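You operate a simulated robot arm through the tools that you are given. There is no shell and no other tool. Be economical: measure what you need, move in short steps, check, and stop when the job is done.

You run a simulated robot arm. Do the job below in one go: nothing can be reset, and whatever is moved stays where it is left.

JOB
Hand-sieve the lot through the 1.6 mm sieve, then the 600 m one.
Fine: shake each till nothing falls, the first over the 600 m sieve, that one over the pan; seat them on the LARGE and the FINE seat.

Only the result counts: the job must be done as asked and must still hold three seconds after the hand-in. Knocking over, shifting, dropping, spilling or breaking anything else fails it.

ROBOT AND FRAMES
A 7-joint arm with a two-finger parallel gripper on a trunk, on a base that drives. Base frame: it is fixed to the floor where the robot stands at the start and does not move with it; the origin is under the middle of the robot, x ahead of it, y to its left, z up; the surface under the hand at the start is at about z = 90. Readings come in cm, degrees, newtons and seconds.
Its first joint turns from -166.0 to 166.0 degrees. Places, roughly: fine seat [70, 0, 90]; large seat [70, 20, 90]. Payload 4.4 kg.
Tool frame: the origin (TCP) lies between the finger pads and is the grasp point; the fingertips stand 2.3 cm ahead of it; z points along the fingers, y is the line along which they close. Largest opening 9.4 cm; finger width 3.8, thickness 1; the body of the gripper, 5.4 by 9.6 cm, starts 3.9 cm behind the TCP.
Orientation is that of the tool frame in the base frame, as a unit quaternion [w, x, y, z]. With the fingers straight down and closing along the base's y, the tool's x points along the base's -x, its y along +y and its z along -z.

CONTROLS
- The arm moves only by the tool servo_tool. Its argument "motion" is a list of rows, each a list of 2 entries, a list of its own where there are three numbers: the shift along the base's x, y, z in cm, then the turn, a rotation vector about the base's x, y, z in degrees. In form: [[[tx, ty, tz], [ax, ay, az]], ...]. A call has 1 to 20 rows; each row shifts and turns the commanded pose from where the row before left it. "gripper" is the gripper command, from -1 (shut) to 1 (fully open), values between in proportion, set as the call begins (left out, the last holds). Rows are played at 5 a second. More than 5 cm and 8.6 degrees between two rows, or a gripper value outside its range, and nothing of the call is played. Where a pose cannot be reached the arm comes as near as it can. A force on the tool above 40 N (or 10 N above the force at the start of the call, whichever is more), or a blocked arm, ends the call early, and 0.2 s more pass. Each finger travels about 10.8 cm/s and halts on what it meets, pressing with about 35 N; the grip force reading is that of the motor and also rises with nothing between the fingers. The clock runs only during rows and for 0.2 s after the last one: add rows that do not move to give the fingers time. It gives the time, the measured TCP pose, the force on the tool (base axes), the opening and the grip force at its end, in the units of the frame above (readings bear some noise), with the torque about the TCP (base axes, N m) and any sound that the robot's microphone picked up.
- Cameras (640 x 400 px; columns grow to the right, rows downward): "scene" is now at [20.06, 23.82, 146.92]; the picture's right is [0.06, -1.00, 0.00], its down [-0.63, -0.04, -0.78] and it looks along [0.77, 0.05, -0.63] (base axes); focal length 268 px, centre (320, 200). "wrist" rides on the gripper at [8.6, 1.6, -7.5] in the tool frame; the picture's right is [-0.18, 0.98, 0.00], its down [-0.58, -0.11, -0.81] and it looks along [-0.79, -0.15, 0.59] (tool axes); focal length 243 px, centre (320, 200). There is no depth. A picture from a camera that has moved, and an enlarged one, comes with that camera's place and axes in the base frame and with its lens. The place of the scene camera against the robot may be out by one fixed shift of up to 1.8 cm in any direction.
- camera(camera): a new picture of that camera. It takes no simulated time.
- drive_base(legs): drives the robot by 1 to 6 legs, each [ahead, left, turn to the left] in cm, cm and degrees, along the robot's own axes; the way and the turn of a leg run together, so that a leg with both is an arc; at most 150 cm and 180 degrees a leg. The arm and the cameras ride along, it lands a little off, and it stops where it bumps. It gives what a move gives.
- turn_head(pan, tilt): turns the head with the scene camera to pan (to the left, within 120 degrees either way) and tilt (down, from -29 to 69), counted from straight ahead of the robot. It gives what a move gives.
- inspect(camera, box): a new picture of the part [left, top, right, bottom] of that camera's present view, enlarged. It takes no simulated time.
- sign_off(): hands the job in; it is judged then, once.

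Work in short steps. Places have to be worked out from the pictures, the camera data and where the tool is seen: move nearer, look again, correct. Check each grasp and each placing, and mend what went wrong. You have 120 turns and 98 pictures in all, those below and enlarged ones among them. Open the gripper and draw the arm clear of the work before you hand the job in, unless the task says otherwise; then end with one line.

The tools are called after ">>>" as name(argument=value, ...) on one line, values as JSON. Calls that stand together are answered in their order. servo_tool: Moves the arm, as the interface text tells. Its arguments: {"type":"object","properties":{"motion":{"type":"array"},"gripper":{"type":"number"}},"required":["motion"]} The other tools are called the same way: drive_base (legs) drives the base; turn_head (pan, tilt) turns the head that bears the scene camera; camera (camera) takes a picture; inspect (camera, box) takes an enlarged picture of a part of a camera's view; sign_off () hands the job in.

At the start:

```text
clock: 0.0
position: [63.45, 2.93, 122.78]
tcp_rot: [0.001, 0.0, 1.0, 0.0]
wrist_force: [-0.1, -0.4, -0.7]
wrist_torque: [0.0, 0.0, -0.03]
gripper_width: 9.4
finger_force: 0.1
robot x, y, heading: [-0.21, 0.1, -0.3]
head pan, tilt: [3.7, 39.1]
```

scene: 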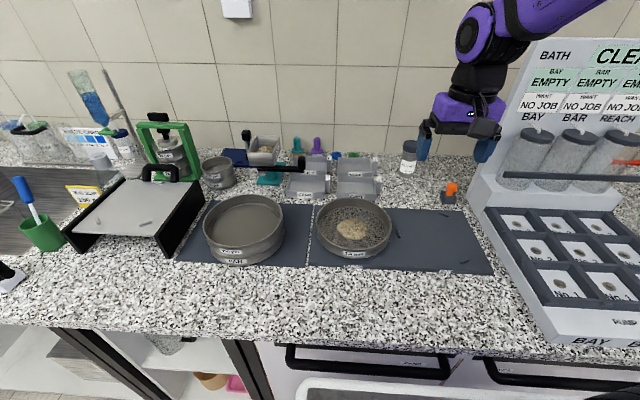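
wrist: 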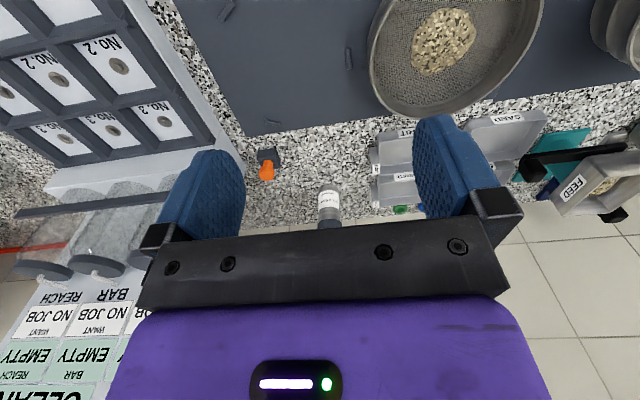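

I'll look closer at the sieves, mats and labels to learn which is which.

>>> inspect(camera="scene", box=[170, 170, 330, 270])

>>> inspect(camera="scene", box=[300, 170, 500, 295])

>>> inspect(camera="scene", box=[190, 120, 400, 250])

```text
4.00 times, centred on (250, 220) of scene
camera zoom: at [20.06, 23.82, 146.92], right [0.06, -1.0, 0.0], down [-0.63, -0.04, -0.78], along [0.77, 0.05, -0.63], focal length 1072 px, centre (600, 120)
```

zoom: 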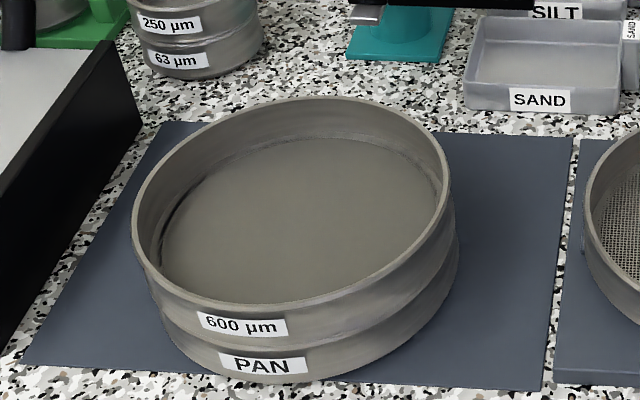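

```text
3.20 times, centred on (400, 232) of scene
camera zoom: at [20.06, 23.82, 146.92], right [0.06, -1.0, 0.0], down [-0.63, -0.04, -0.78], along [0.77, 0.05, -0.63], focal length 858 px, centre (64, 96)
```

zoom: 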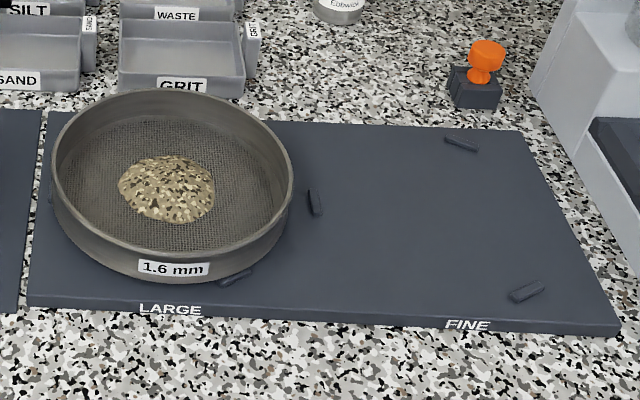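

```text
3.05 times, centred on (295, 185) of scene
camera zoom: at [20.06, 23.82, 146.92], right [0.06, -1.0, 0.0], down [-0.63, -0.04, -0.78], along [0.77, 0.05, -0.63], focal length 817 px, centre (396, 246)
```

zoom: 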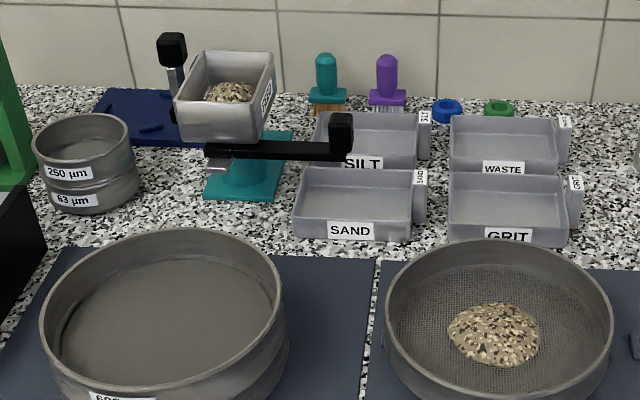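

The lot already lies in the 1.6 mm sieve; the 600 µm is on the pan. I'll zoom closer to find the seat cleats and heights.

>>> inspect(camera="scene", box=[305, 185, 401, 275])

>>> inspect(camera="wrist", box=[200, 0, 600, 150])

```text
4.44 times, centred on (353, 230) of scene
camera zoom: at [20.06, 23.82, 146.92], right [0.06, -1.0, 0.0], down [-0.63, -0.04, -0.78], along [0.77, 0.05, -0.63], focal length 1192 px, centre (173, 67)
```

zoom: 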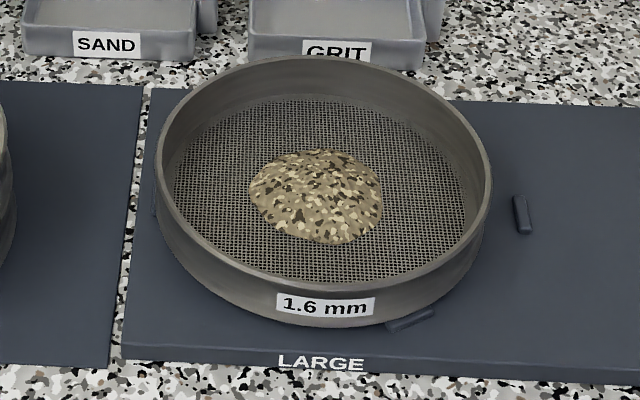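

```text
1.60 times, centred on (400, 75) of wrist
camera zoom: at [54.78, 4.53, 130.24], right [0.18, 0.98, 0.0], down [0.58, -0.11, 0.81], along [0.79, -0.15, -0.59], focal length 388 px, centre (192, 400)
```

zoom: 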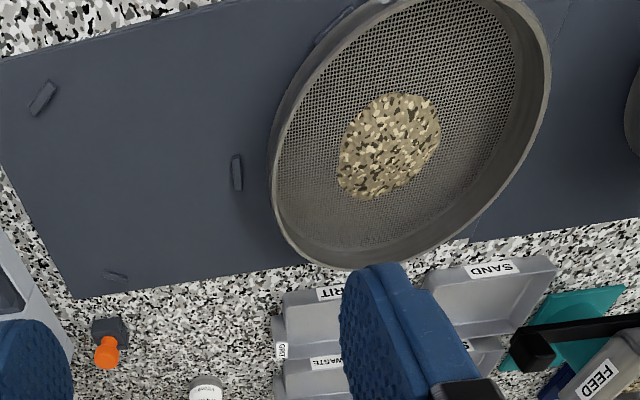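

The 1.6 mm sieve sits between cleats on LARGE (centre ≈(73,18)); the FINE seat is ≈23.7 cm to the right (−y). I'll grip near-side walls, so I turn the tool +90° about z and hover near (62,18).

>>> servo_tool(motion=[[[-0.1, 1.3, -0.5], [0, 0, 8.182]], [[-0.1, 1.3, -0.5], [0, 0, 8.182]], [[-0.1, 1.3, -0.5], [0, 0, 8.182]], [[-0.1, 1.3, -0.5], [0, 0, 8.182]], [[-0.1, 1.3, -0.5], [0, 0, 8.182]], [[-0.1, 1.3, -0.5], [0, 0, 8.182]], [[-0.1, 1.3, -0.5], [0, 0, 8.182]], [[-0.1, 1.3, -0.5], [0, 0, 8.182]], [[-0.1, 1.3, -0.5], [0, 0, 8.182]], [[-0.1, 1.3, -0.5], [0, 0, 8.182]], [[-0.1, 1.3, -0.5], [0, 0, 8.18]], [[0, 0, 0], [0, 0, 0]]], gripper=1)

>>> camera(camera="wrist")

>>> camera(camera="scene")

```text
clock: 2.6
position: [62.22, 17.23, 117.32]
tcp_rot: [0.0, 0.708, -0.707, 0.0]
wrist_force: [-0.3, 1.4, -0.4]
wrist_torque: [0.03, -0.03, 0.0]
gripper_width: 9.37
finger_force: 0.1
robot x, y, heading: [-0.28, -0.14, 0.1]
head pan, tilt: [3.7, 39.1]
```

```text
90 pictures are left
camera wrist: at [60.72, 8.55, 124.77], right [-0.98, 0.18, 0.0], down [0.11, 0.58, 0.81], along [0.15, 0.79, -0.59], focal length 243 px, centre (320, 200)
```

wrist: 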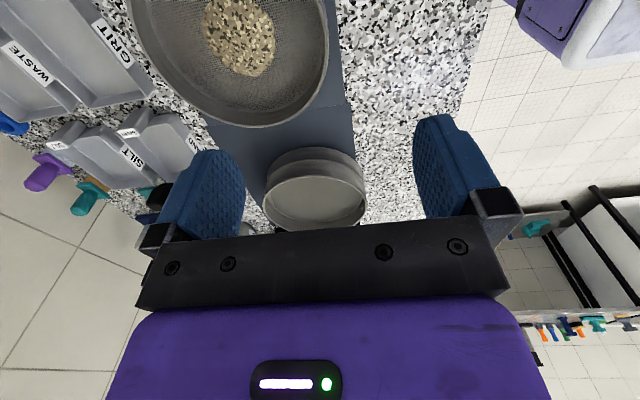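

```text
89 pictures are left
camera scene: at [20.06, 23.82, 146.92], right [0.06, -1.0, 0.0], down [-0.63, -0.04, -0.78], along [0.77, 0.05, -0.63], focal length 268 px, centre (320, 200)
```

scene: 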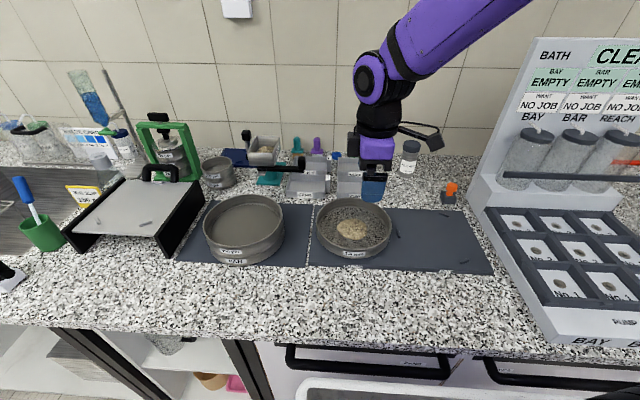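

The wrist view cuts the sieve off; I back off in −y to see the whole of it and measure precisely.

>>> servo_tool(motion=[[[0, -4, 0], [0, 0, 0]], [[0, -4, 0], [0, 0, 0]], [[0, -4, 0], [0, 0, 0]], [[0, -4, 0], [0, 0, 0]], [[0, 0, 0], [0, 0, 0]]])

>>> camera(camera="wrist")

>>> inspect(camera="scene", box=[340, 100, 480, 220])

```text
clock: 3.8
position: [62.33, 1.19, 117.36]
tcp_rot: [0.0, 0.708, -0.707, 0.0]
wrist_force: [-0.4, 0.1, 0.4]
wrist_torque: [-0.02, 0.03, -0.02]
gripper_width: 9.42
finger_force: 0.0
robot x, y, heading: [-0.08, 0.19, -0.0]
head pan, tilt: [3.7, 39.1]
```

```text
88 pictures are left
camera wrist: at [60.76, -7.51, 124.79], right [-0.98, 0.18, 0.0], down [0.11, 0.58, 0.81], along [0.15, 0.79, -0.59], focal length 243 px, centre (320, 200)
```

wrist: 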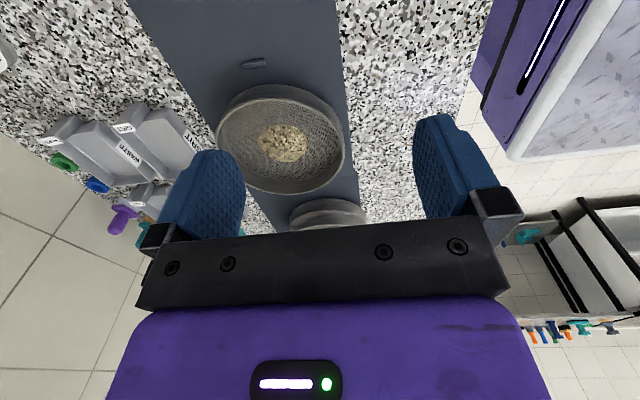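

```text
3.33 times, centred on (410, 160) of scene
camera zoom: at [20.06, 23.83, 146.92], right [0.06, -1.0, 0.0], down [-0.63, -0.04, -0.78], along [0.77, 0.05, -0.63], focal length 894 px, centre (20, 333)
```

zoom: 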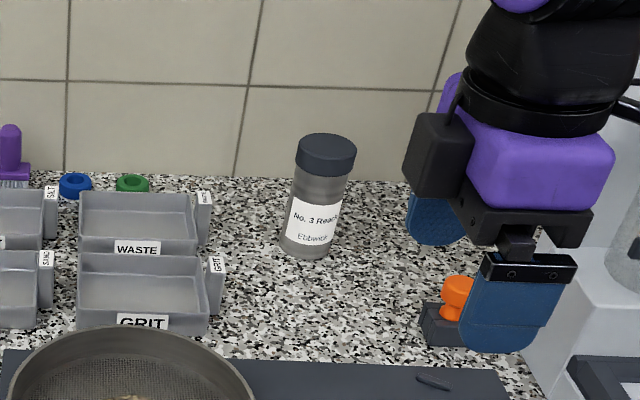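

I zoom the wrist view on the sieve to get its rim ellipse and centre.

>>> inspect(camera="wrist", box=[200, 40, 376, 210])

```text
2.35 times, centred on (288, 125) of wrist
camera zoom: at [60.76, -7.51, 124.79], right [-0.98, 0.18, 0.0], down [0.11, 0.58, 0.81], along [0.15, 0.79, -0.59], focal length 571 px, centre (395, 376)
```

zoom: 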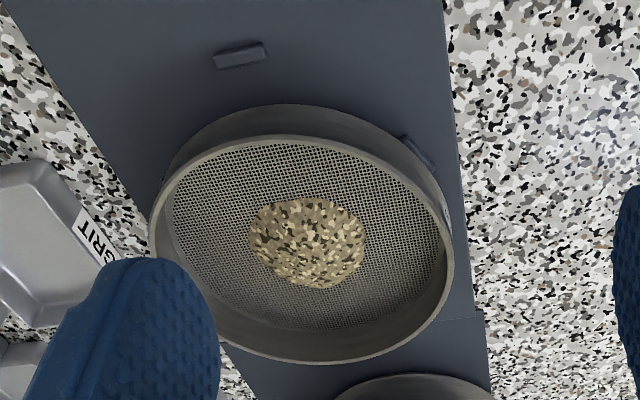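

Circle fit from the wrist view: rim centre ≈(71.8,18.1), radius 10.1, rim z≈96, so the near wall is at x≈61.7. I half-close the fingers and hover over it.

>>> servo_tool(motion=[[[-0.1, 3.4, -2.0], [0, 0, 0]], [[-0.1, 3.4, -2.5], [0, 0, 0]], [[-0.1, 3.4, -3], [0, 0, 0]], [[-0.1, 3.4, -3], [0, 0, 0]], [[-0.1, 3.3, -3], [0, 0, 0]], [[0, 0, 0], [0, 0, 0]]], gripper=0.0)

>>> camera(camera="wrist")

>>> inspect(camera="scene", box=[290, 120, 430, 270])

```text
clock: 5.2
position: [61.84, 18.06, 103.94]
tcp_rot: [0.0, -0.707, 0.708, 0.0]
wrist_force: [0.9, 0.3, -0.4]
wrist_torque: [0.0, 0.02, 0.0]
gripper_width: 4.69
finger_force: 0.2
robot x, y, heading: [0.25, -0.56, 0.3]
head pan, tilt: [3.7, 39.1]
```

```text
85 pictures are left
camera wrist: at [60.18, 9.46, 111.31], right [-0.98, 0.18, 0.0], down [0.11, 0.58, 0.81], along [0.15, 0.79, -0.59], focal length 243 px, centre (320, 200)
```

wrist: 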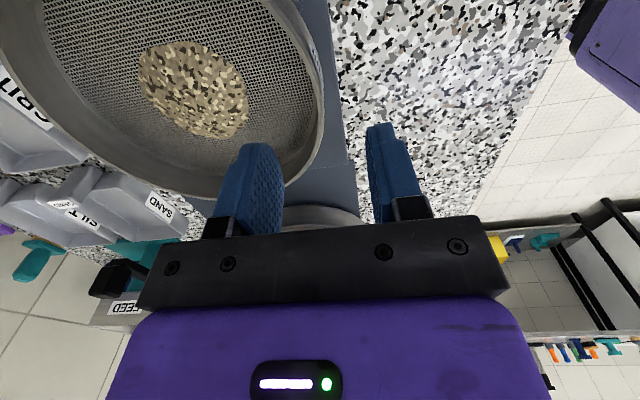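

```text
2.67 times, centred on (360, 195) of scene
camera zoom: at [20.05, 23.82, 146.92], right [0.06, -1.0, 0.0], down [-0.63, -0.04, -0.78], along [0.77, 0.05, -0.63], focal length 715 px, centre (213, 213)
```

zoom: 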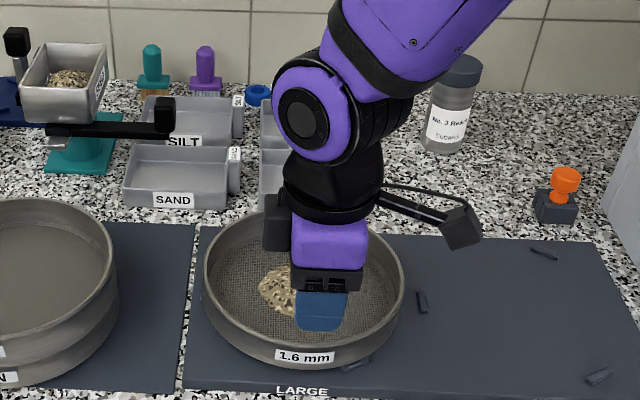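

The near wall projects to x≈61.5–61.7 at y≈18, right under the tool. Descending to TCP z≈95.7.

>>> servo_tool(motion=[[[-0.1, 0, -2.5], [0, 0, 0]], [[0, 0, -2.5], [0, 0, 0]], [[0, 0, -1.5], [0, 0, 0]], [[0, 0, -1], [0, 0, 0]], [[0, 0, -0.7], [0, 0, 0]], [[0, 0, 0], [0, 0, 0]]])

>>> camera(camera="wrist")

>>> inspect(camera="scene", box=[310, 160, 400, 270])

```text
clock: 6.6
position: [61.64, 18.12, 95.48]
tcp_rot: [0.0, 0.707, -0.707, 0.0]
wrist_force: [-0.4, 0.1, 0.0]
wrist_torque: [-0.01, -0.01, -0.03]
gripper_width: 4.72
finger_force: 0.0
robot x, y, heading: [0.12, 0.38, 0.2]
head pan, tilt: [3.7, 39.1]
```

```text
83 pictures are left
camera wrist: at [60.06, 9.48, 103.04], right [-0.98, 0.18, 0.0], down [0.11, 0.58, 0.81], along [0.15, 0.79, -0.59], focal length 243 px, centre (320, 200)
```

wrist: 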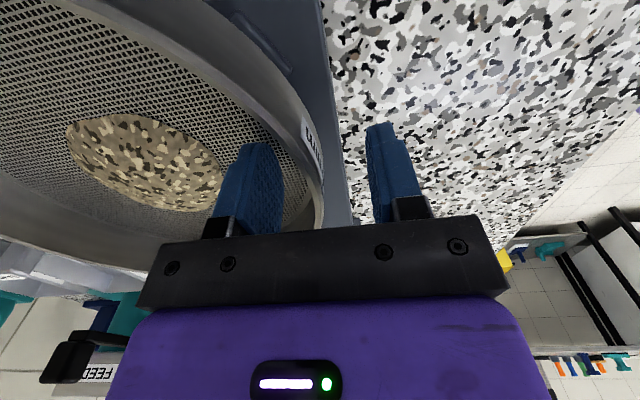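

```text
3.64 times, centred on (355, 215) of scene
camera zoom: at [20.06, 23.82, 146.92], right [0.06, -1.0, 0.0], down [-0.63, -0.04, -0.78], along [0.77, 0.05, -0.63], focal length 975 px, centre (193, 146)
```

zoom: 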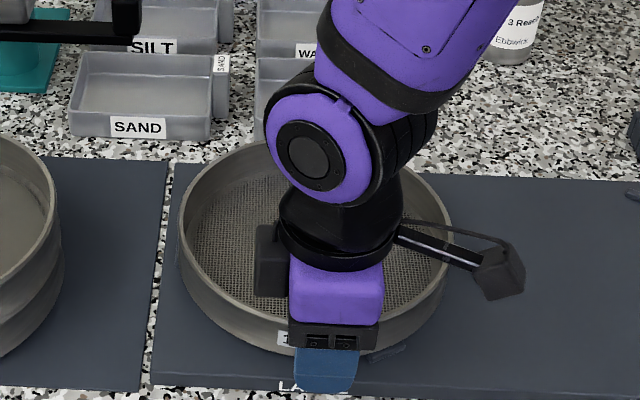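

Fingers straddle the near wall with no contact force and the wall is about midway. Closing.

>>> servo_tool(motion=[[[0, 0, 0], [0, 0, 0]], [[0, 0, 0], [0, 0, 0]], [[0, 0, 0], [0, 0, 0]], [[0, 0, 0], [0, 0, 0]], [[0, 0, 0], [0, 0, 0]]], gripper=-1)

>>> camera(camera="wrist")

```text
clock: 7.8
position: [61.73, 18.13, 95.71]
tcp_rot: [0.0, -0.707, 0.707, 0.0]
wrist_force: [1.1, 0.8, 2.4]
wrist_torque: [0.28, -0.02, -0.01]
gripper_width: 0.51
finger_force: 35.0
robot x, y, heading: [0.01, 0.2, -0.0]
head pan, tilt: [3.7, 39.1]
```

```text
81 pictures are left
camera wrist: at [60.07, 9.48, 103.05], right [-0.98, 0.18, 0.0], down [0.11, 0.58, 0.81], along [0.15, 0.79, -0.59], focal length 243 px, centre (320, 200)
```

wrist: 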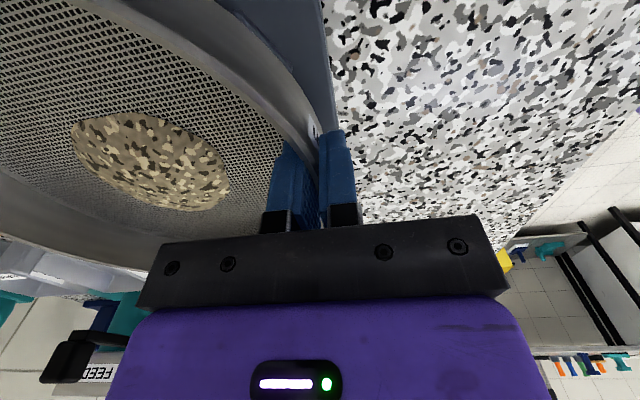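

Gripped (0.5 cm). Lift gently by 2 cm and check for tilt.

>>> servo_tool(motion=[[[0, 0, 0.4], [0, 0, 0]], [[0, 0, 0.4], [0, 0, 0]], [[0, 0, 0.6], [0, 0, 0]], [[0, 0, 0.6], [0, 0, 0]], [[0, 0, 0], [0, 0, 0]]])

>>> inspect(camera="scene", box=[290, 140, 430, 280])

>>> camera(camera="wrist")

```text
clock: 9.0
position: [61.61, 18.05, 97.51]
tcp_rot: [-0.001, 0.707, -0.707, 0.0]
wrist_force: [0.3, -0.2, -3.8]
wrist_torque: [-0.03, 0.35, -0.01]
gripper_width: 0.48
finger_force: 34.7
robot x, y, heading: [0.29, -0.04, 0.1]
head pan, tilt: [3.7, 39.1]
```

```text
2.86 times, centred on (360, 210) of scene
camera zoom: at [20.08, 23.83, 146.92], right [0.06, -1.0, 0.0], down [-0.63, -0.04, -0.78], along [0.77, 0.05, -0.63], focal length 766 px, centre (206, 171)
```

zoom: 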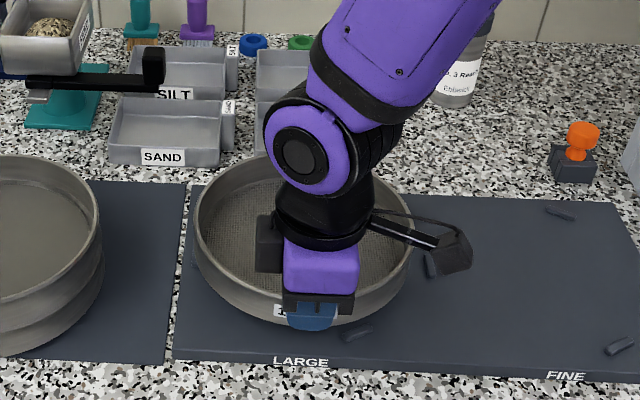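

```text
79 pictures are left
camera wrist: at [60.11, 9.47, 105.01], right [-0.98, 0.18, 0.0], down [0.11, 0.58, 0.81], along [0.15, 0.79, -0.59], focal length 243 px, centre (320, 200)
```

wrist: 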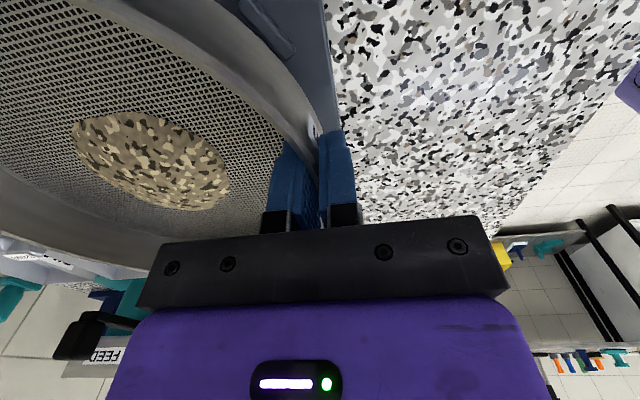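

The sieve lifts level and holds (≈0.4 kg). I estimate the 600 µm stack at ≈(69.2,47.2), rim z≈98.5; I raise smoothly, so nothing jars through early.

>>> servo_tool(motion=[[[0, 0, 0.4], [0, 0, 0]], [[0, 0, 0.8], [0, 0, 0]], [[0, 0, 1.1], [0, 0, 0]], [[0, 0, 1.2], [0, 0, 0]], [[0, 0, 1.2], [0, 0, 0]], [[0, 0, 1.2], [0, 0, 0]], [[0, 0, 1.2], [0, 0, 0]], [[0, 0, 1.1], [0, 0, 0]], [[0, 0, 0.8], [0, 0, 0]], [[0, 0, 0.4], [0, 0, 0]], [[0, 0, 0], [0, 0, 0]]])

>>> camera(camera="wrist")

>>> camera(camera="scene")

```text
clock: 11.4
position: [61.75, 18.14, 106.92]
tcp_rot: [0.0, 0.707, -0.707, 0.0]
wrist_force: [0.0, 0.5, -3.8]
wrist_torque: [-0.01, 0.36, -0.01]
gripper_width: 0.44
finger_force: 34.9
robot x, y, heading: [0.06, -0.01, 0.1]
head pan, tilt: [3.7, 39.1]
```

```text
78 pictures are left
camera wrist: at [60.13, 9.48, 114.46], right [-0.98, 0.18, 0.0], down [0.11, 0.58, 0.81], along [0.15, 0.79, -0.59], focal length 243 px, centre (320, 200)
```

wrist: 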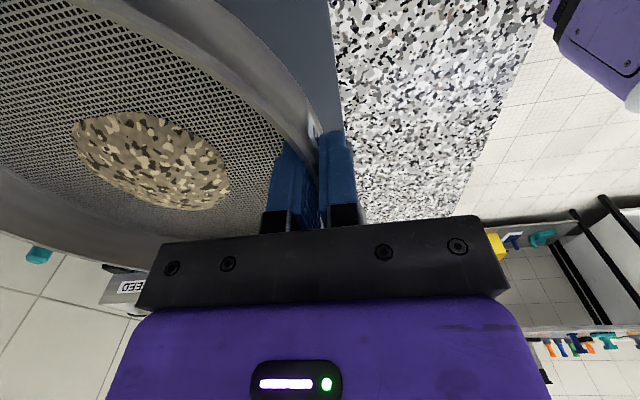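

```text
77 pictures are left
camera scene: at [20.08, 23.83, 146.92], right [0.06, -1.0, 0.0], down [-0.63, -0.04, -0.78], along [0.77, 0.05, -0.63], focal length 268 px, centre (320, 200)
```

scene: 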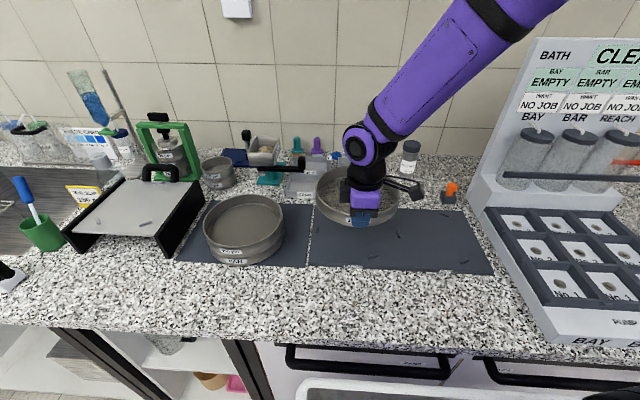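

Solid hold. Now a smooth traverse toward (59.2, 47.2) over the 600 µm sieve.

>>> servo_tool(motion=[[[0, 0.4, 0], [0, 0, 0]], [[-0.05, 0.9, 0], [0, 0, 0]], [[-0.1, 1.4, 0], [0, 0, 0]], [[-0.15, 1.8, 0], [0, 0, 0]], [[-0.2, 2.0, 0], [0, 0, 0]], [[-0.2, 2.0, 0], [0, 0, 0]], [[-0.2, 2.0, 0], [0, 0, 0]], [[-0.2, 2.0, 0], [0, 0, 0]], [[-0.2, 2.0, 0], [0, 0, 0]], [[-0.2, 2.0, 0], [0, 0, 0]], [[-0.2, 2.0, 0], [0, 0, 0]], [[-0.2, 2.0, 0], [0, 0, 0]], [[-0.2, 2.0, 0], [0, 0, 0]], [[-0.2, 2.0, 0], [0, 0, 0]], [[-0.15, 1.8, 0], [0, 0, 0]], [[-0.1, 1.4, 0], [0, 0, 0]], [[-0.05, 0.9, 0], [0, 0, 0]], [[0, 0.4, 0], [0, 0, 0]], [[0, 0, 0], [0, 0, 0]]])

>>> inspect(camera="scene", box=[170, 130, 330, 290])

>>> camera(camera="wrist")

```text
clock: 15.4
position: [59.03, 47.2, 106.97]
tcp_rot: [0.0, 0.707, -0.707, 0.0]
wrist_force: [-0.7, -0.7, -3.9]
wrist_torque: [0.01, 0.37, 0.02]
gripper_width: 0.48
finger_force: 34.9
robot x, y, heading: [-0.26, 0.05, -0.1]
head pan, tilt: [3.7, 39.1]
```

```text
2.50 times, centred on (250, 210) of scene
camera zoom: at [20.07, 23.83, 146.92], right [0.06, -1.0, 0.0], down [-0.63, -0.04, -0.78], along [0.77, 0.05, -0.63], focal length 670 px, centre (495, 175)
```

zoom: 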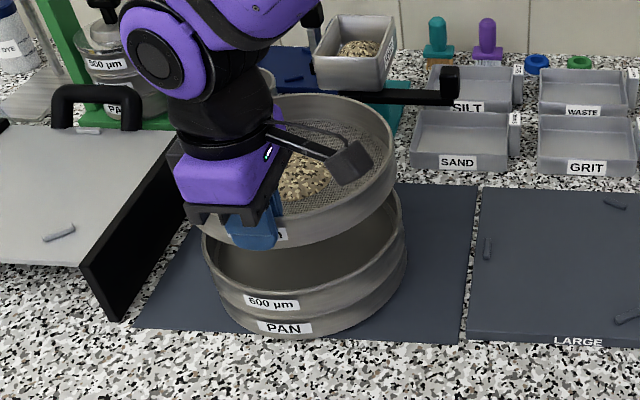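

```text
75 pictures are left
camera wrist: at [57.5, 38.54, 114.42], right [-0.98, 0.18, 0.0], down [0.11, 0.58, 0.81], along [0.15, 0.79, -0.59], focal length 243 px, centre (320, 200)
```

wrist: 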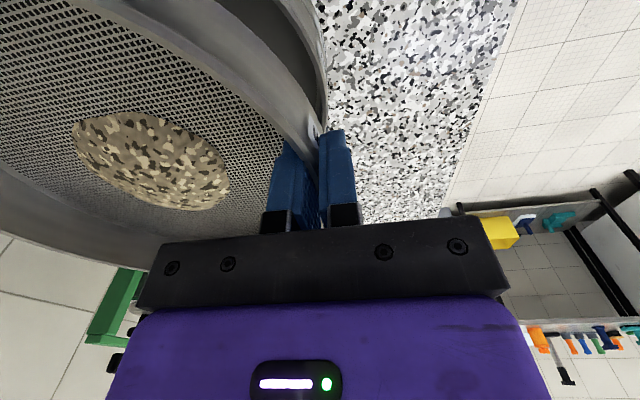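

y alignment looks within ~0.3 cm. I zoom in for a check of the x alignment.

>>> inspect(camera="scene", box=[240, 160, 340, 270])

>>> inspect(camera="wrist", box=[180, 0, 380, 160])

```text
3.64 times, centred on (290, 215) of scene
camera zoom: at [20.07, 23.83, 146.92], right [0.06, -1.0, 0.0], down [-0.63, -0.04, -0.78], along [0.77, 0.05, -0.63], focal length 975 px, centre (429, 146)
```

zoom: 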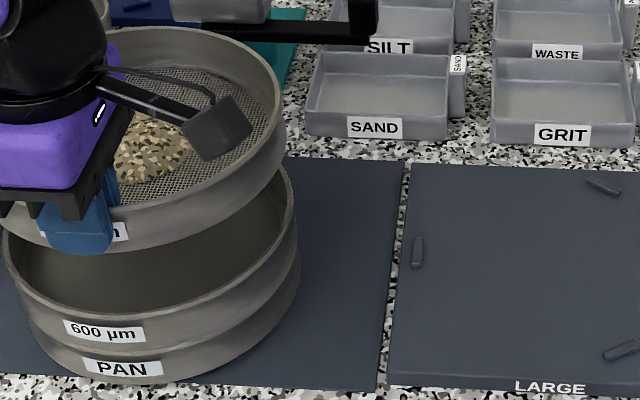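

```text
2.50 times, centred on (280, 80) of wrist
camera zoom: at [57.5, 38.54, 114.42], right [-0.98, 0.18, 0.0], down [0.11, 0.58, 0.81], along [0.15, 0.79, -0.59], focal length 606 px, centre (420, 500)
```

zoom: 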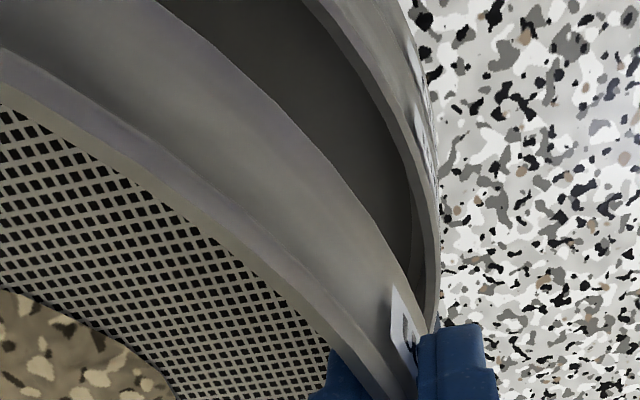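

Aligned: 600 near wall x≈58.8 vs held wall 59.0. I lower 2 cm and start a lateral shake of ±1 cm.

>>> servo_tool(motion=[[[0, 0, -0.6], [0, 0, 0]], [[0, 0, -0.8], [0, 0, 0]], [[0, 0, -0.6], [0, 0, 0]], [[0, 0, 0], [0, 0, 0]], [[0, 1, 0], [0, 0, 0]], [[0, -2, 0], [0, 0, 0]], [[0, 2, 0], [0, 0, 0]], [[0, -2, 0], [0, 0, 0]], [[0, 2, 0], [0, 0, 0]], [[0, -2, 0], [0, 0, 0]], [[0, 2, 0], [0, 0, 0]], [[0, -2, 0], [0, 0, 0]], [[0, 2, 0], [0, 0, 0]], [[0, -2, 0], [0, 0, 0]], [[0, 2, 0], [0, 0, 0]], [[0, -1, 0], [0, 0, 0]], [[0, 0, 0], [0, 0, 0]]])

>>> camera(camera="wrist")

>>> inspect(camera="scene", box=[180, 150, 340, 290])

```text
clock: 19.0
position: [59.14, 47.23, 104.95]
tcp_rot: [-0.001, -0.707, 0.707, 0.0]
wrist_force: [0.3, -0.5, -4.2]
wrist_torque: [-0.03, 0.36, 0.03]
gripper_width: 0.46
finger_force: 35.1
robot x, y, heading: [0.06, 0.34, -0.2]
head pan, tilt: [3.7, 39.1]
```

```text
72 pictures are left
camera wrist: at [57.52, 38.56, 112.43], right [-0.98, 0.18, 0.0], down [0.11, 0.58, 0.81], along [0.15, 0.79, -0.59], focal length 243 px, centre (320, 200)
```

wrist: 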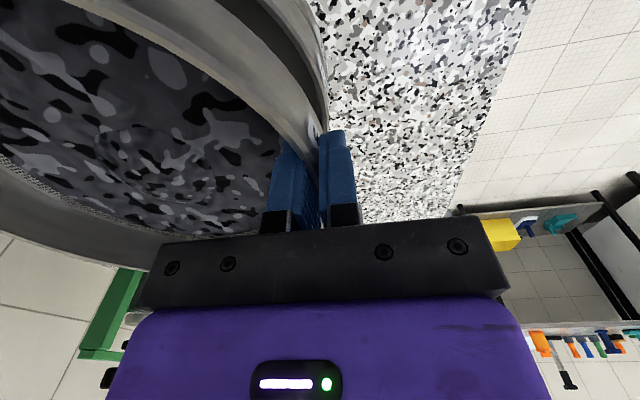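

```text
2.86 times, centred on (260, 220) of scene
camera zoom: at [20.07, 23.84, 146.92], right [0.06, -1.0, 0.0], down [-0.63, -0.04, -0.78], along [0.77, 0.05, -0.63], focal length 766 px, centre (491, 143)
```

zoom: 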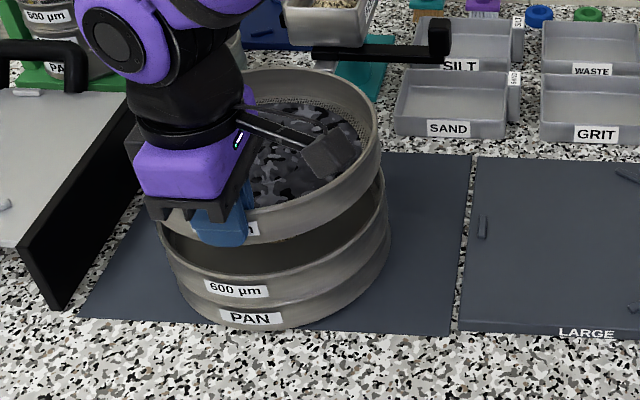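

The lot has spread over the mesh, with no sound reported. I shake further, mixing directions, and watch for change.

>>> servo_tool(motion=[[[0, 1.3, 0], [0, 0, 0]], [[0, -2.6, 0], [0, 0, 0]], [[0, 2.6, 0], [0, 0, 0]], [[0, -2.6, 0], [0, 0, 0]], [[0, 2.6, 0], [0, 0, 0]], [[0, -2.6, 0], [0, 0, 0]], [[0, 2.6, 0], [0, 0, 0]], [[0, -2.6, 0], [0, 0, 0]], [[0, 2.6, 0], [0, 0, 0]], [[0, -2.6, 0], [0, 0, 0]], [[0, 2.6, 0], [0, 0, 0]], [[0, -2.6, 0], [0, 0, 0]], [[0, 2.6, 0], [0, 0, 0]], [[0, -2.6, 0], [0, 0, 0]], [[0, 2.6, 0], [0, 0, 0]], [[0, -2.6, 0], [0, 0, 0]], [[0, 2.6, 0], [0, 0, 0]], [[0, -2.6, 0], [0, 0, 0]], [[0, 1.3, 0], [0, 0, 0]]])

>>> camera(camera="wrist")

>>> inspect(camera="scene", box=[200, 160, 300, 260])

```text
clock: 23.0
position: [59.02, 47.01, 104.96]
tcp_rot: [0.0, -0.707, 0.707, 0.0]
wrist_force: [-0.1, 0.2, -3.7]
wrist_torque: [-0.03, 0.35, 0.02]
gripper_width: 0.5
finger_force: 34.5
robot x, y, heading: [0.13, 0.0, -0.1]
head pan, tilt: [3.7, 39.1]
```

```text
70 pictures are left
camera wrist: at [57.51, 38.45, 112.46], right [-0.98, 0.18, 0.0], down [0.11, 0.58, 0.81], along [0.15, 0.79, -0.59], focal length 243 px, centre (320, 200)
```

wrist: 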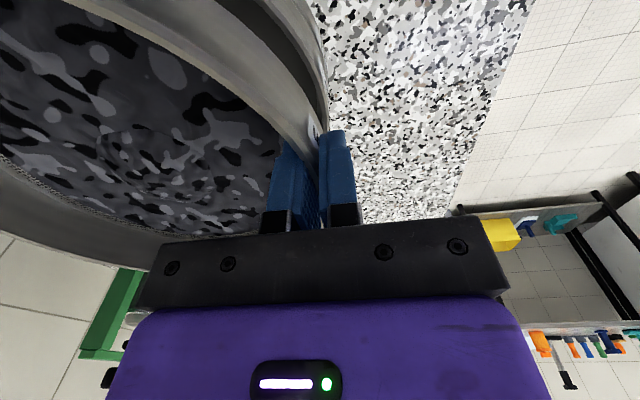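

```text
4.00 times, centred on (250, 210) of scene
camera zoom: at [20.08, 23.82, 146.92], right [0.06, -1.0, 0.0], down [-0.63, -0.04, -0.78], along [0.77, 0.05, -0.63], focal length 1072 px, centre (600, 160)
```

zoom: 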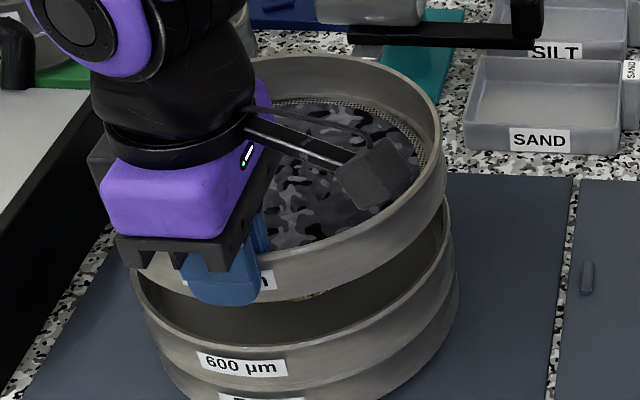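

Only dark coarse grains remain on the mesh and light material shows below. One more shake along x (and a little up/down) to be sure nothing more falls.

>>> servo_tool(motion=[[[1, 0, 0], [0, 0, 0]], [[-2, 0, 0], [0, 0, 0]], [[2, 0, 0], [0, 0, 0]], [[-2, 0, 0], [0, 0, 0]], [[2, 0, 0], [0, 0, 0]], [[-2, 0, 0], [0, 0, 0]], [[2, 0, 0], [0, 0, 0]], [[-1, 1.2, 0], [0, 0, 0]], [[0, -2.4, 0], [0, 0, 0]], [[0, 2.4, 0], [0, 0, 0]], [[0, -2.4, 0], [0, 0, 0]], [[0, 2.4, 0], [0, 0, 0]], [[0, -2.4, 0], [0, 0, 0]], [[0, 2.4, 0], [0, 0, 0]], [[0, -2.4, 0], [0, 0, 0]], [[0, 2.4, 0], [0, 0, 0]], [[0, -2.4, 0], [0, 0, 0]], [[0, 2.4, 0], [0, 0, 0]], [[0, -1.2, 0], [0, 0, 0]], [[0, 0, 0], [0, 0, 0]]])

>>> camera(camera="wrist")

```text
clock: 27.2
position: [59.23, 47.1, 104.88]
tcp_rot: [0.0, 0.707, -0.707, 0.0]
wrist_force: [0.2, -0.1, -2.8]
wrist_torque: [-0.02, 0.34, 0.01]
gripper_width: 0.46
finger_force: 34.9
robot x, y, heading: [0.17, 0.07, -0.2]
head pan, tilt: [3.7, 39.1]
```

```text
68 pictures are left
camera wrist: at [57.49, 38.53, 112.41], right [-0.98, 0.18, 0.0], down [0.11, 0.58, 0.81], along [0.15, 0.79, -0.59], focal length 243 px, centre (320, 200)
```

wrist: 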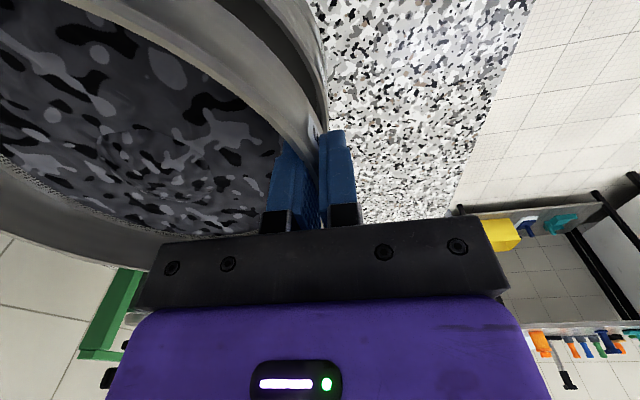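

The view is unchanged; torque dips slightly (0.36→0.34 N m). I run one more full shake and compare.

>>> servo_tool(motion=[[[0, 1.4, 0], [0, 0, 0]], [[0, -2.8, 0], [0, 0, 0]], [[0, 2.8, 0], [0, 0, 0]], [[0, -2.8, 0], [0, 0, 0]], [[0, 2.8, 0], [0, 0, 0]], [[0, -2.8, 0], [0, 0, 0]], [[0, 2.8, 0], [0, 0, 0]], [[0, -2.8, 0], [0, 0, 0]], [[0, 2.8, 0], [0, 0, 0]], [[0, -2.8, 0], [0, 0, 0]], [[0, 2.8, 0], [0, 0, 0]], [[0, -2.8, 0], [0, 0, 0]], [[0, 2.8, 0], [0, 0, 0]], [[0, -2.8, 0], [0, 0, 0]], [[0, 2.8, 0], [0, 0, 0]], [[0, -2.8, 0], [0, 0, 0]], [[0, 2.8, 0], [0, 0, 0]], [[0, -2.8, 0], [0, 0, 0]], [[0, 1.4, 0], [0, 0, 0]], [[0, 0, 0], [0, 0, 0]]])

>>> inspect(camera="wrist", box=[0, 0, 330, 240])

```text
clock: 31.4
position: [59.19, 47.04, 104.93]
tcp_rot: [0.0, -0.707, 0.707, 0.0]
wrist_force: [0.0, 0.3, -2.3]
wrist_torque: [0.0, 0.34, 0.04]
gripper_width: 0.49
finger_force: 35.2
robot x, y, heading: [0.05, 0.19, -0.0]
head pan, tilt: [3.7, 39.1]
```

```text
1.67 times, centred on (165, 120) of wrist
camera zoom: at [57.59, 38.43, 112.43], right [-0.98, 0.18, 0.0], down [0.11, 0.58, 0.81], along [0.15, 0.79, -0.59], focal length 404 px, centre (578, 333)
```

zoom: 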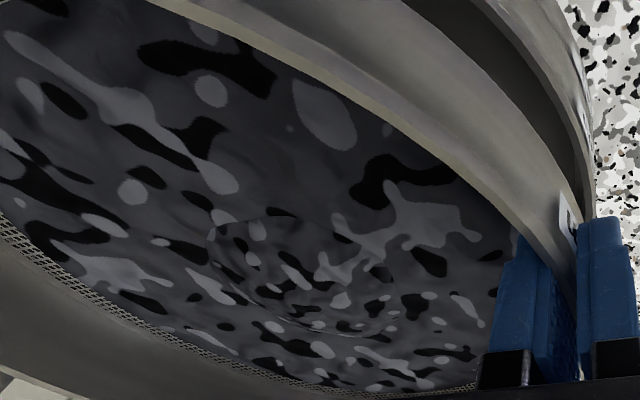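

Nothing changes any more; first sieving done. Raise 2 cm and traverse back over LARGE by the exact reverse path.

>>> servo_tool(motion=[[[0, 0, 0.7], [0, 0, 0]], [[0, 0, 1.3], [0, 0, 0]], [[0.05, -1.3, 0], [0, 0, 0]], [[0.1, -1.4, 0], [0, 0, 0]], [[0.15, -1.8, 0], [0, 0, 0]], [[0.2, -2.0, 0], [0, 0, 0]], [[0.2, -2.0, 0], [0, 0, 0]], [[0.2, -2.0, 0], [0, 0, 0]], [[0.2, -2.0, 0], [0, 0, 0]], [[0.2, -2.0, 0], [0, 0, 0]], [[0.2, -2.0, 0], [0, 0, 0]], [[0.2, -2.0, 0], [0, 0, 0]], [[0.2, -2.0, 0], [0, 0, 0]], [[0.2, -2.0, 0], [0, 0, 0]], [[0.2, -2.0, 0], [0, 0, 0]], [[0.15, -1.8, 0], [0, 0, 0]], [[0.1, -1.4, 0], [0, 0, 0]], [[0.05, -0.9, 0], [0, 0, 0]], [[0, -0.4, 0], [0, 0, 0]], [[0, 0, 0], [0, 0, 0]]])

>>> inspect(camera="scene", box=[180, 160, 340, 280])

>>> camera(camera="scene")

```text
clock: 35.6
position: [61.84, 18.1, 106.88]
tcp_rot: [-0.001, 0.708, -0.707, 0.0]
wrist_force: [0.1, 0.2, -4.0]
wrist_torque: [-0.01, 0.36, 0.08]
gripper_width: 0.5
finger_force: 34.7
robot x, y, heading: [0.16, -0.33, -0.0]
head pan, tilt: [3.7, 39.1]
```

```text
3.33 times, centred on (260, 220) of scene
camera zoom: at [20.08, 23.83, 146.92], right [0.06, -1.0, 0.0], down [-0.63, -0.04, -0.78], along [0.77, 0.05, -0.63], focal length 894 px, centre (520, 133)
```

zoom: 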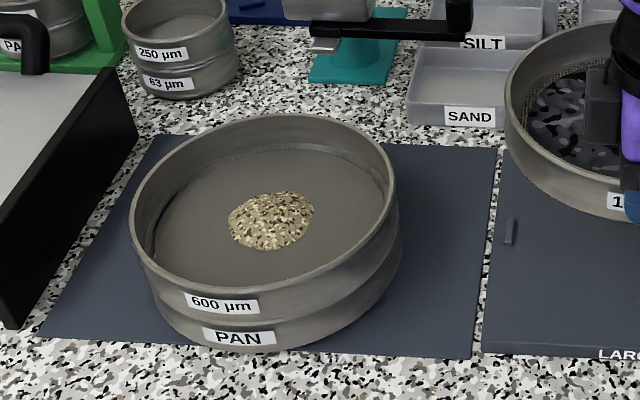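

```text
65 pictures are left
camera scene: at [20.08, 23.83, 146.92], right [0.06, -1.0, 0.0], down [-0.63, -0.04, -0.78], along [0.77, 0.05, -0.63], focal length 268 px, centre (320, 200)
```

scene: 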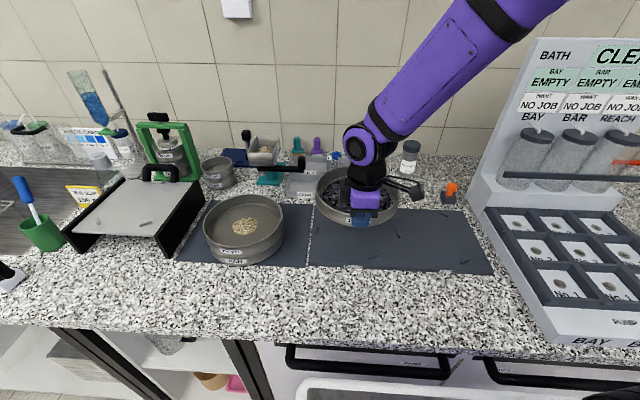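

Passed heap lies in the 600 µm sieve, no spill visible. Now lower the 1.6 mm sieve back into the LARGE cleats.

>>> servo_tool(motion=[[[0, 0, -0.6], [0, 0, 0]], [[0, 0, -1.3], [0, 0, 0]], [[0, 0, -1.5], [0, 0, 0]], [[0, 0, -1.5], [0, 0, 0]], [[0, 0, -1.5], [0, 0, 0]], [[0, 0, -1.3], [0, 0, 0]], [[0, 0, -1.0], [0, 0, 0]], [[0, 0, -0.7], [0, 0, 0]], [[0, 0, 0], [0, 0, 0]]])

>>> inspect(camera="scene", box=[300, 160, 410, 280])

>>> camera(camera="wrist")

```text
clock: 37.6
position: [61.81, 18.02, 97.5]
tcp_rot: [0.0, -0.707, 0.707, 0.0]
wrist_force: [-0.3, 0.3, -3.5]
wrist_torque: [-0.01, 0.37, 0.04]
gripper_width: 0.49
finger_force: 35.5
robot x, y, heading: [-0.33, 0.21, 0.2]
head pan, tilt: [3.7, 39.1]
```

```text
3.33 times, centred on (355, 220) of scene
camera zoom: at [20.07, 23.82, 146.92], right [0.06, -1.0, 0.0], down [-0.63, -0.04, -0.78], along [0.77, 0.05, -0.63], focal length 894 px, centre (203, 133)
```

zoom: 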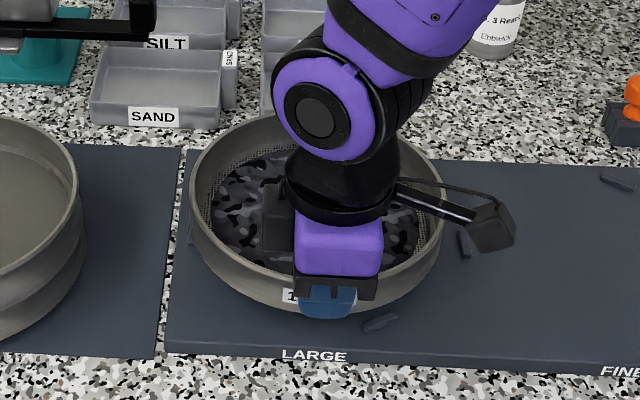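

```text
63 pictures are left
camera wrist: at [60.13, 9.44, 105.01], right [-0.98, 0.18, 0.0], down [0.11, 0.58, 0.81], along [0.15, 0.79, -0.59], focal length 243 px, centre (320, 200)
```

wrist: 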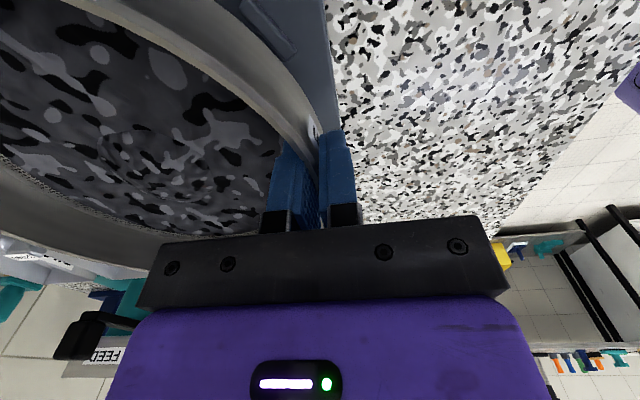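

Identical to the view after lift-off. Lower the last 2 cm in small steps.

>>> servo_tool(motion=[[[0, 0, -0.5], [0, 0, 0]], [[0, 0, -0.5], [0, 0, 0]], [[0, 0, -0.4], [0, 0, 0]], [[0, 0, -0.3], [0, 0, 0]], [[0, 0, -0.2], [0, 0, 0]], [[0, 0, -0.1], [0, 0, 0]], [[0, 0, 0], [0, 0, 0]]])

>>> camera(camera="wrist")

>>> inspect(camera="scene", box=[300, 160, 410, 280])

```text
clock: 39.2
position: [61.75, 18.19, 95.59]
tcp_rot: [0.0, 0.707, -0.707, 0.0]
wrist_force: [-1.1, -0.7, 5.9]
wrist_torque: [-0.11, 0.07, 0.01]
gripper_width: 0.48
finger_force: 34.9
robot x, y, heading: [0.05, -0.01, 0.0]
head pan, tilt: [3.7, 39.1]
```

```text
62 pictures are left
camera wrist: at [60.14, 9.48, 103.05], right [-0.98, 0.18, 0.0], down [0.11, 0.58, 0.81], along [0.15, 0.79, -0.59], focal length 243 px, centre (320, 200)
```

wrist: 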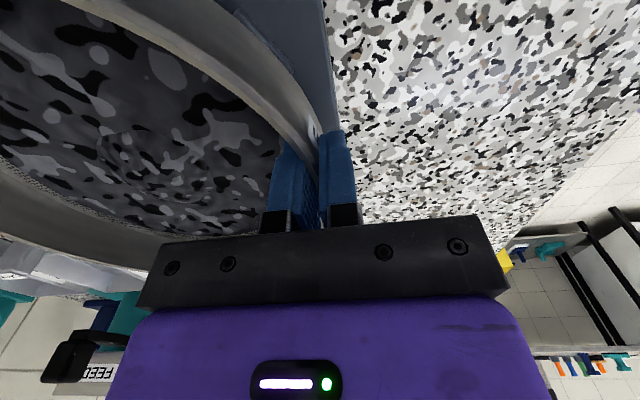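

```text
3.33 times, centred on (355, 220) of scene
camera zoom: at [20.04, 23.82, 146.92], right [0.06, -1.0, 0.0], down [-0.63, -0.04, -0.78], along [0.77, 0.05, -0.63], focal length 894 px, centre (203, 133)
```

zoom: 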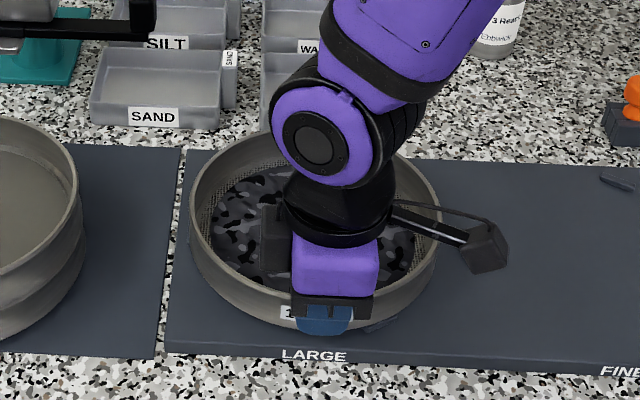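

Seated: contact force +6 N at the original height, moment gone. Open moderately, then rise.

>>> servo_tool(motion=[[[0, 0, 0], [0, 0, 0]], [[0, 0, 0], [0, 0, 0]], [[0, 0, 0], [0, 0, 0]], [[0, 0, 1], [0, 0, 0]], [[0, 0, 2], [0, 0, 0]], [[0, 0, 3], [0, 0, 0]], [[0, 0, 4], [0, 0, 0]], [[0, 0, 4], [0, 0, 0]], [[0, 0, 0], [0, 0, 0]]], gripper=-0.2)

>>> inspect(camera="scene", box=[300, 160, 410, 280])

>>> camera(camera="wrist")

```text
clock: 41.2
position: [61.75, 18.06, 109.46]
tcp_rot: [0.0, 0.707, -0.707, 0.0]
wrist_force: [-0.2, -0.3, 0.4]
wrist_torque: [-0.04, -0.01, 0.03]
gripper_width: 3.75
finger_force: 0.0
robot x, y, heading: [0.48, -0.18, 0.1]
head pan, tilt: [3.7, 39.1]
```

```text
3.33 times, centred on (355, 220) of scene
camera zoom: at [20.08, 23.83, 146.92], right [0.06, -1.0, 0.0], down [-0.63, -0.04, -0.78], along [0.77, 0.05, -0.63], focal length 894 px, centre (203, 133)
```

zoom: 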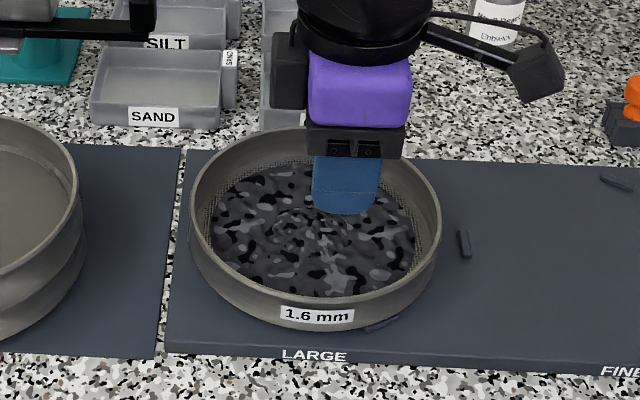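

```text
59 pictures are left
camera wrist: at [60.13, 9.44, 117.06], right [-0.98, 0.18, 0.0], down [0.11, 0.58, 0.81], along [0.15, 0.79, -0.59], focal length 243 px, centre (320, 200)
```

wrist: 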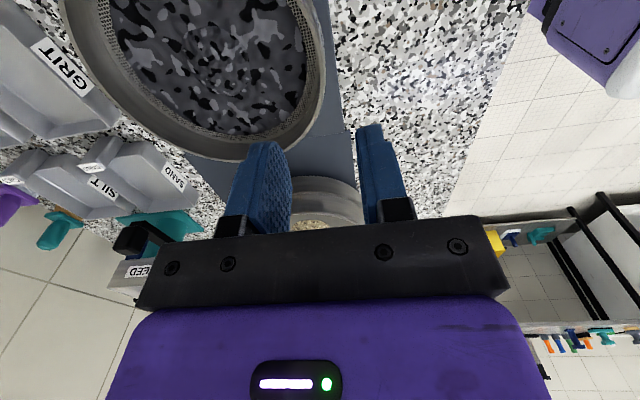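

1.6 mm sieve is back on LARGE. Now move to view the 600 µm stack whole from the wrist camera (TCP ≈(60,30,117)).

>>> servo_tool(motion=[[[-0.3, 2, 2], [0, 0, 0]], [[-0.4, 3, 2], [0, 0, 0]], [[-0.4, 3, 2], [0, 0, 0]], [[-0.4, 3, 2], [0, 0, 0]], [[-0.2, 1, 0], [0, 0, 0]], [[0, 0, 0], [0, 0, 0]]])

>>> inspect(camera="wrist", box=[190, 40, 390, 220])

```text
clock: 42.6
position: [59.94, 30.04, 117.48]
tcp_rot: [0.0, 0.708, -0.707, 0.0]
wrist_force: [0.6, 0.5, -0.8]
wrist_torque: [0.0, -0.01, 0.01]
gripper_width: 3.76
finger_force: 0.1
robot x, y, heading: [0.38, 0.13, -0.1]
head pan, tilt: [3.7, 39.1]
```

```text
2.22 times, centred on (290, 130) of wrist
camera zoom: at [58.36, 21.49, 124.97], right [-0.98, 0.18, 0.0], down [0.11, 0.58, 0.81], along [0.15, 0.79, -0.59], focal length 539 px, centre (387, 356)
```

zoom: 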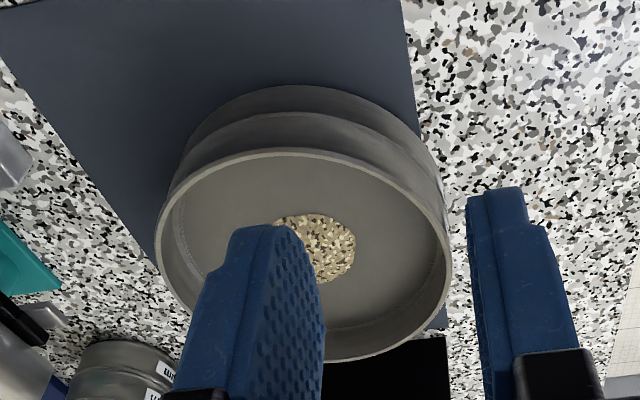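

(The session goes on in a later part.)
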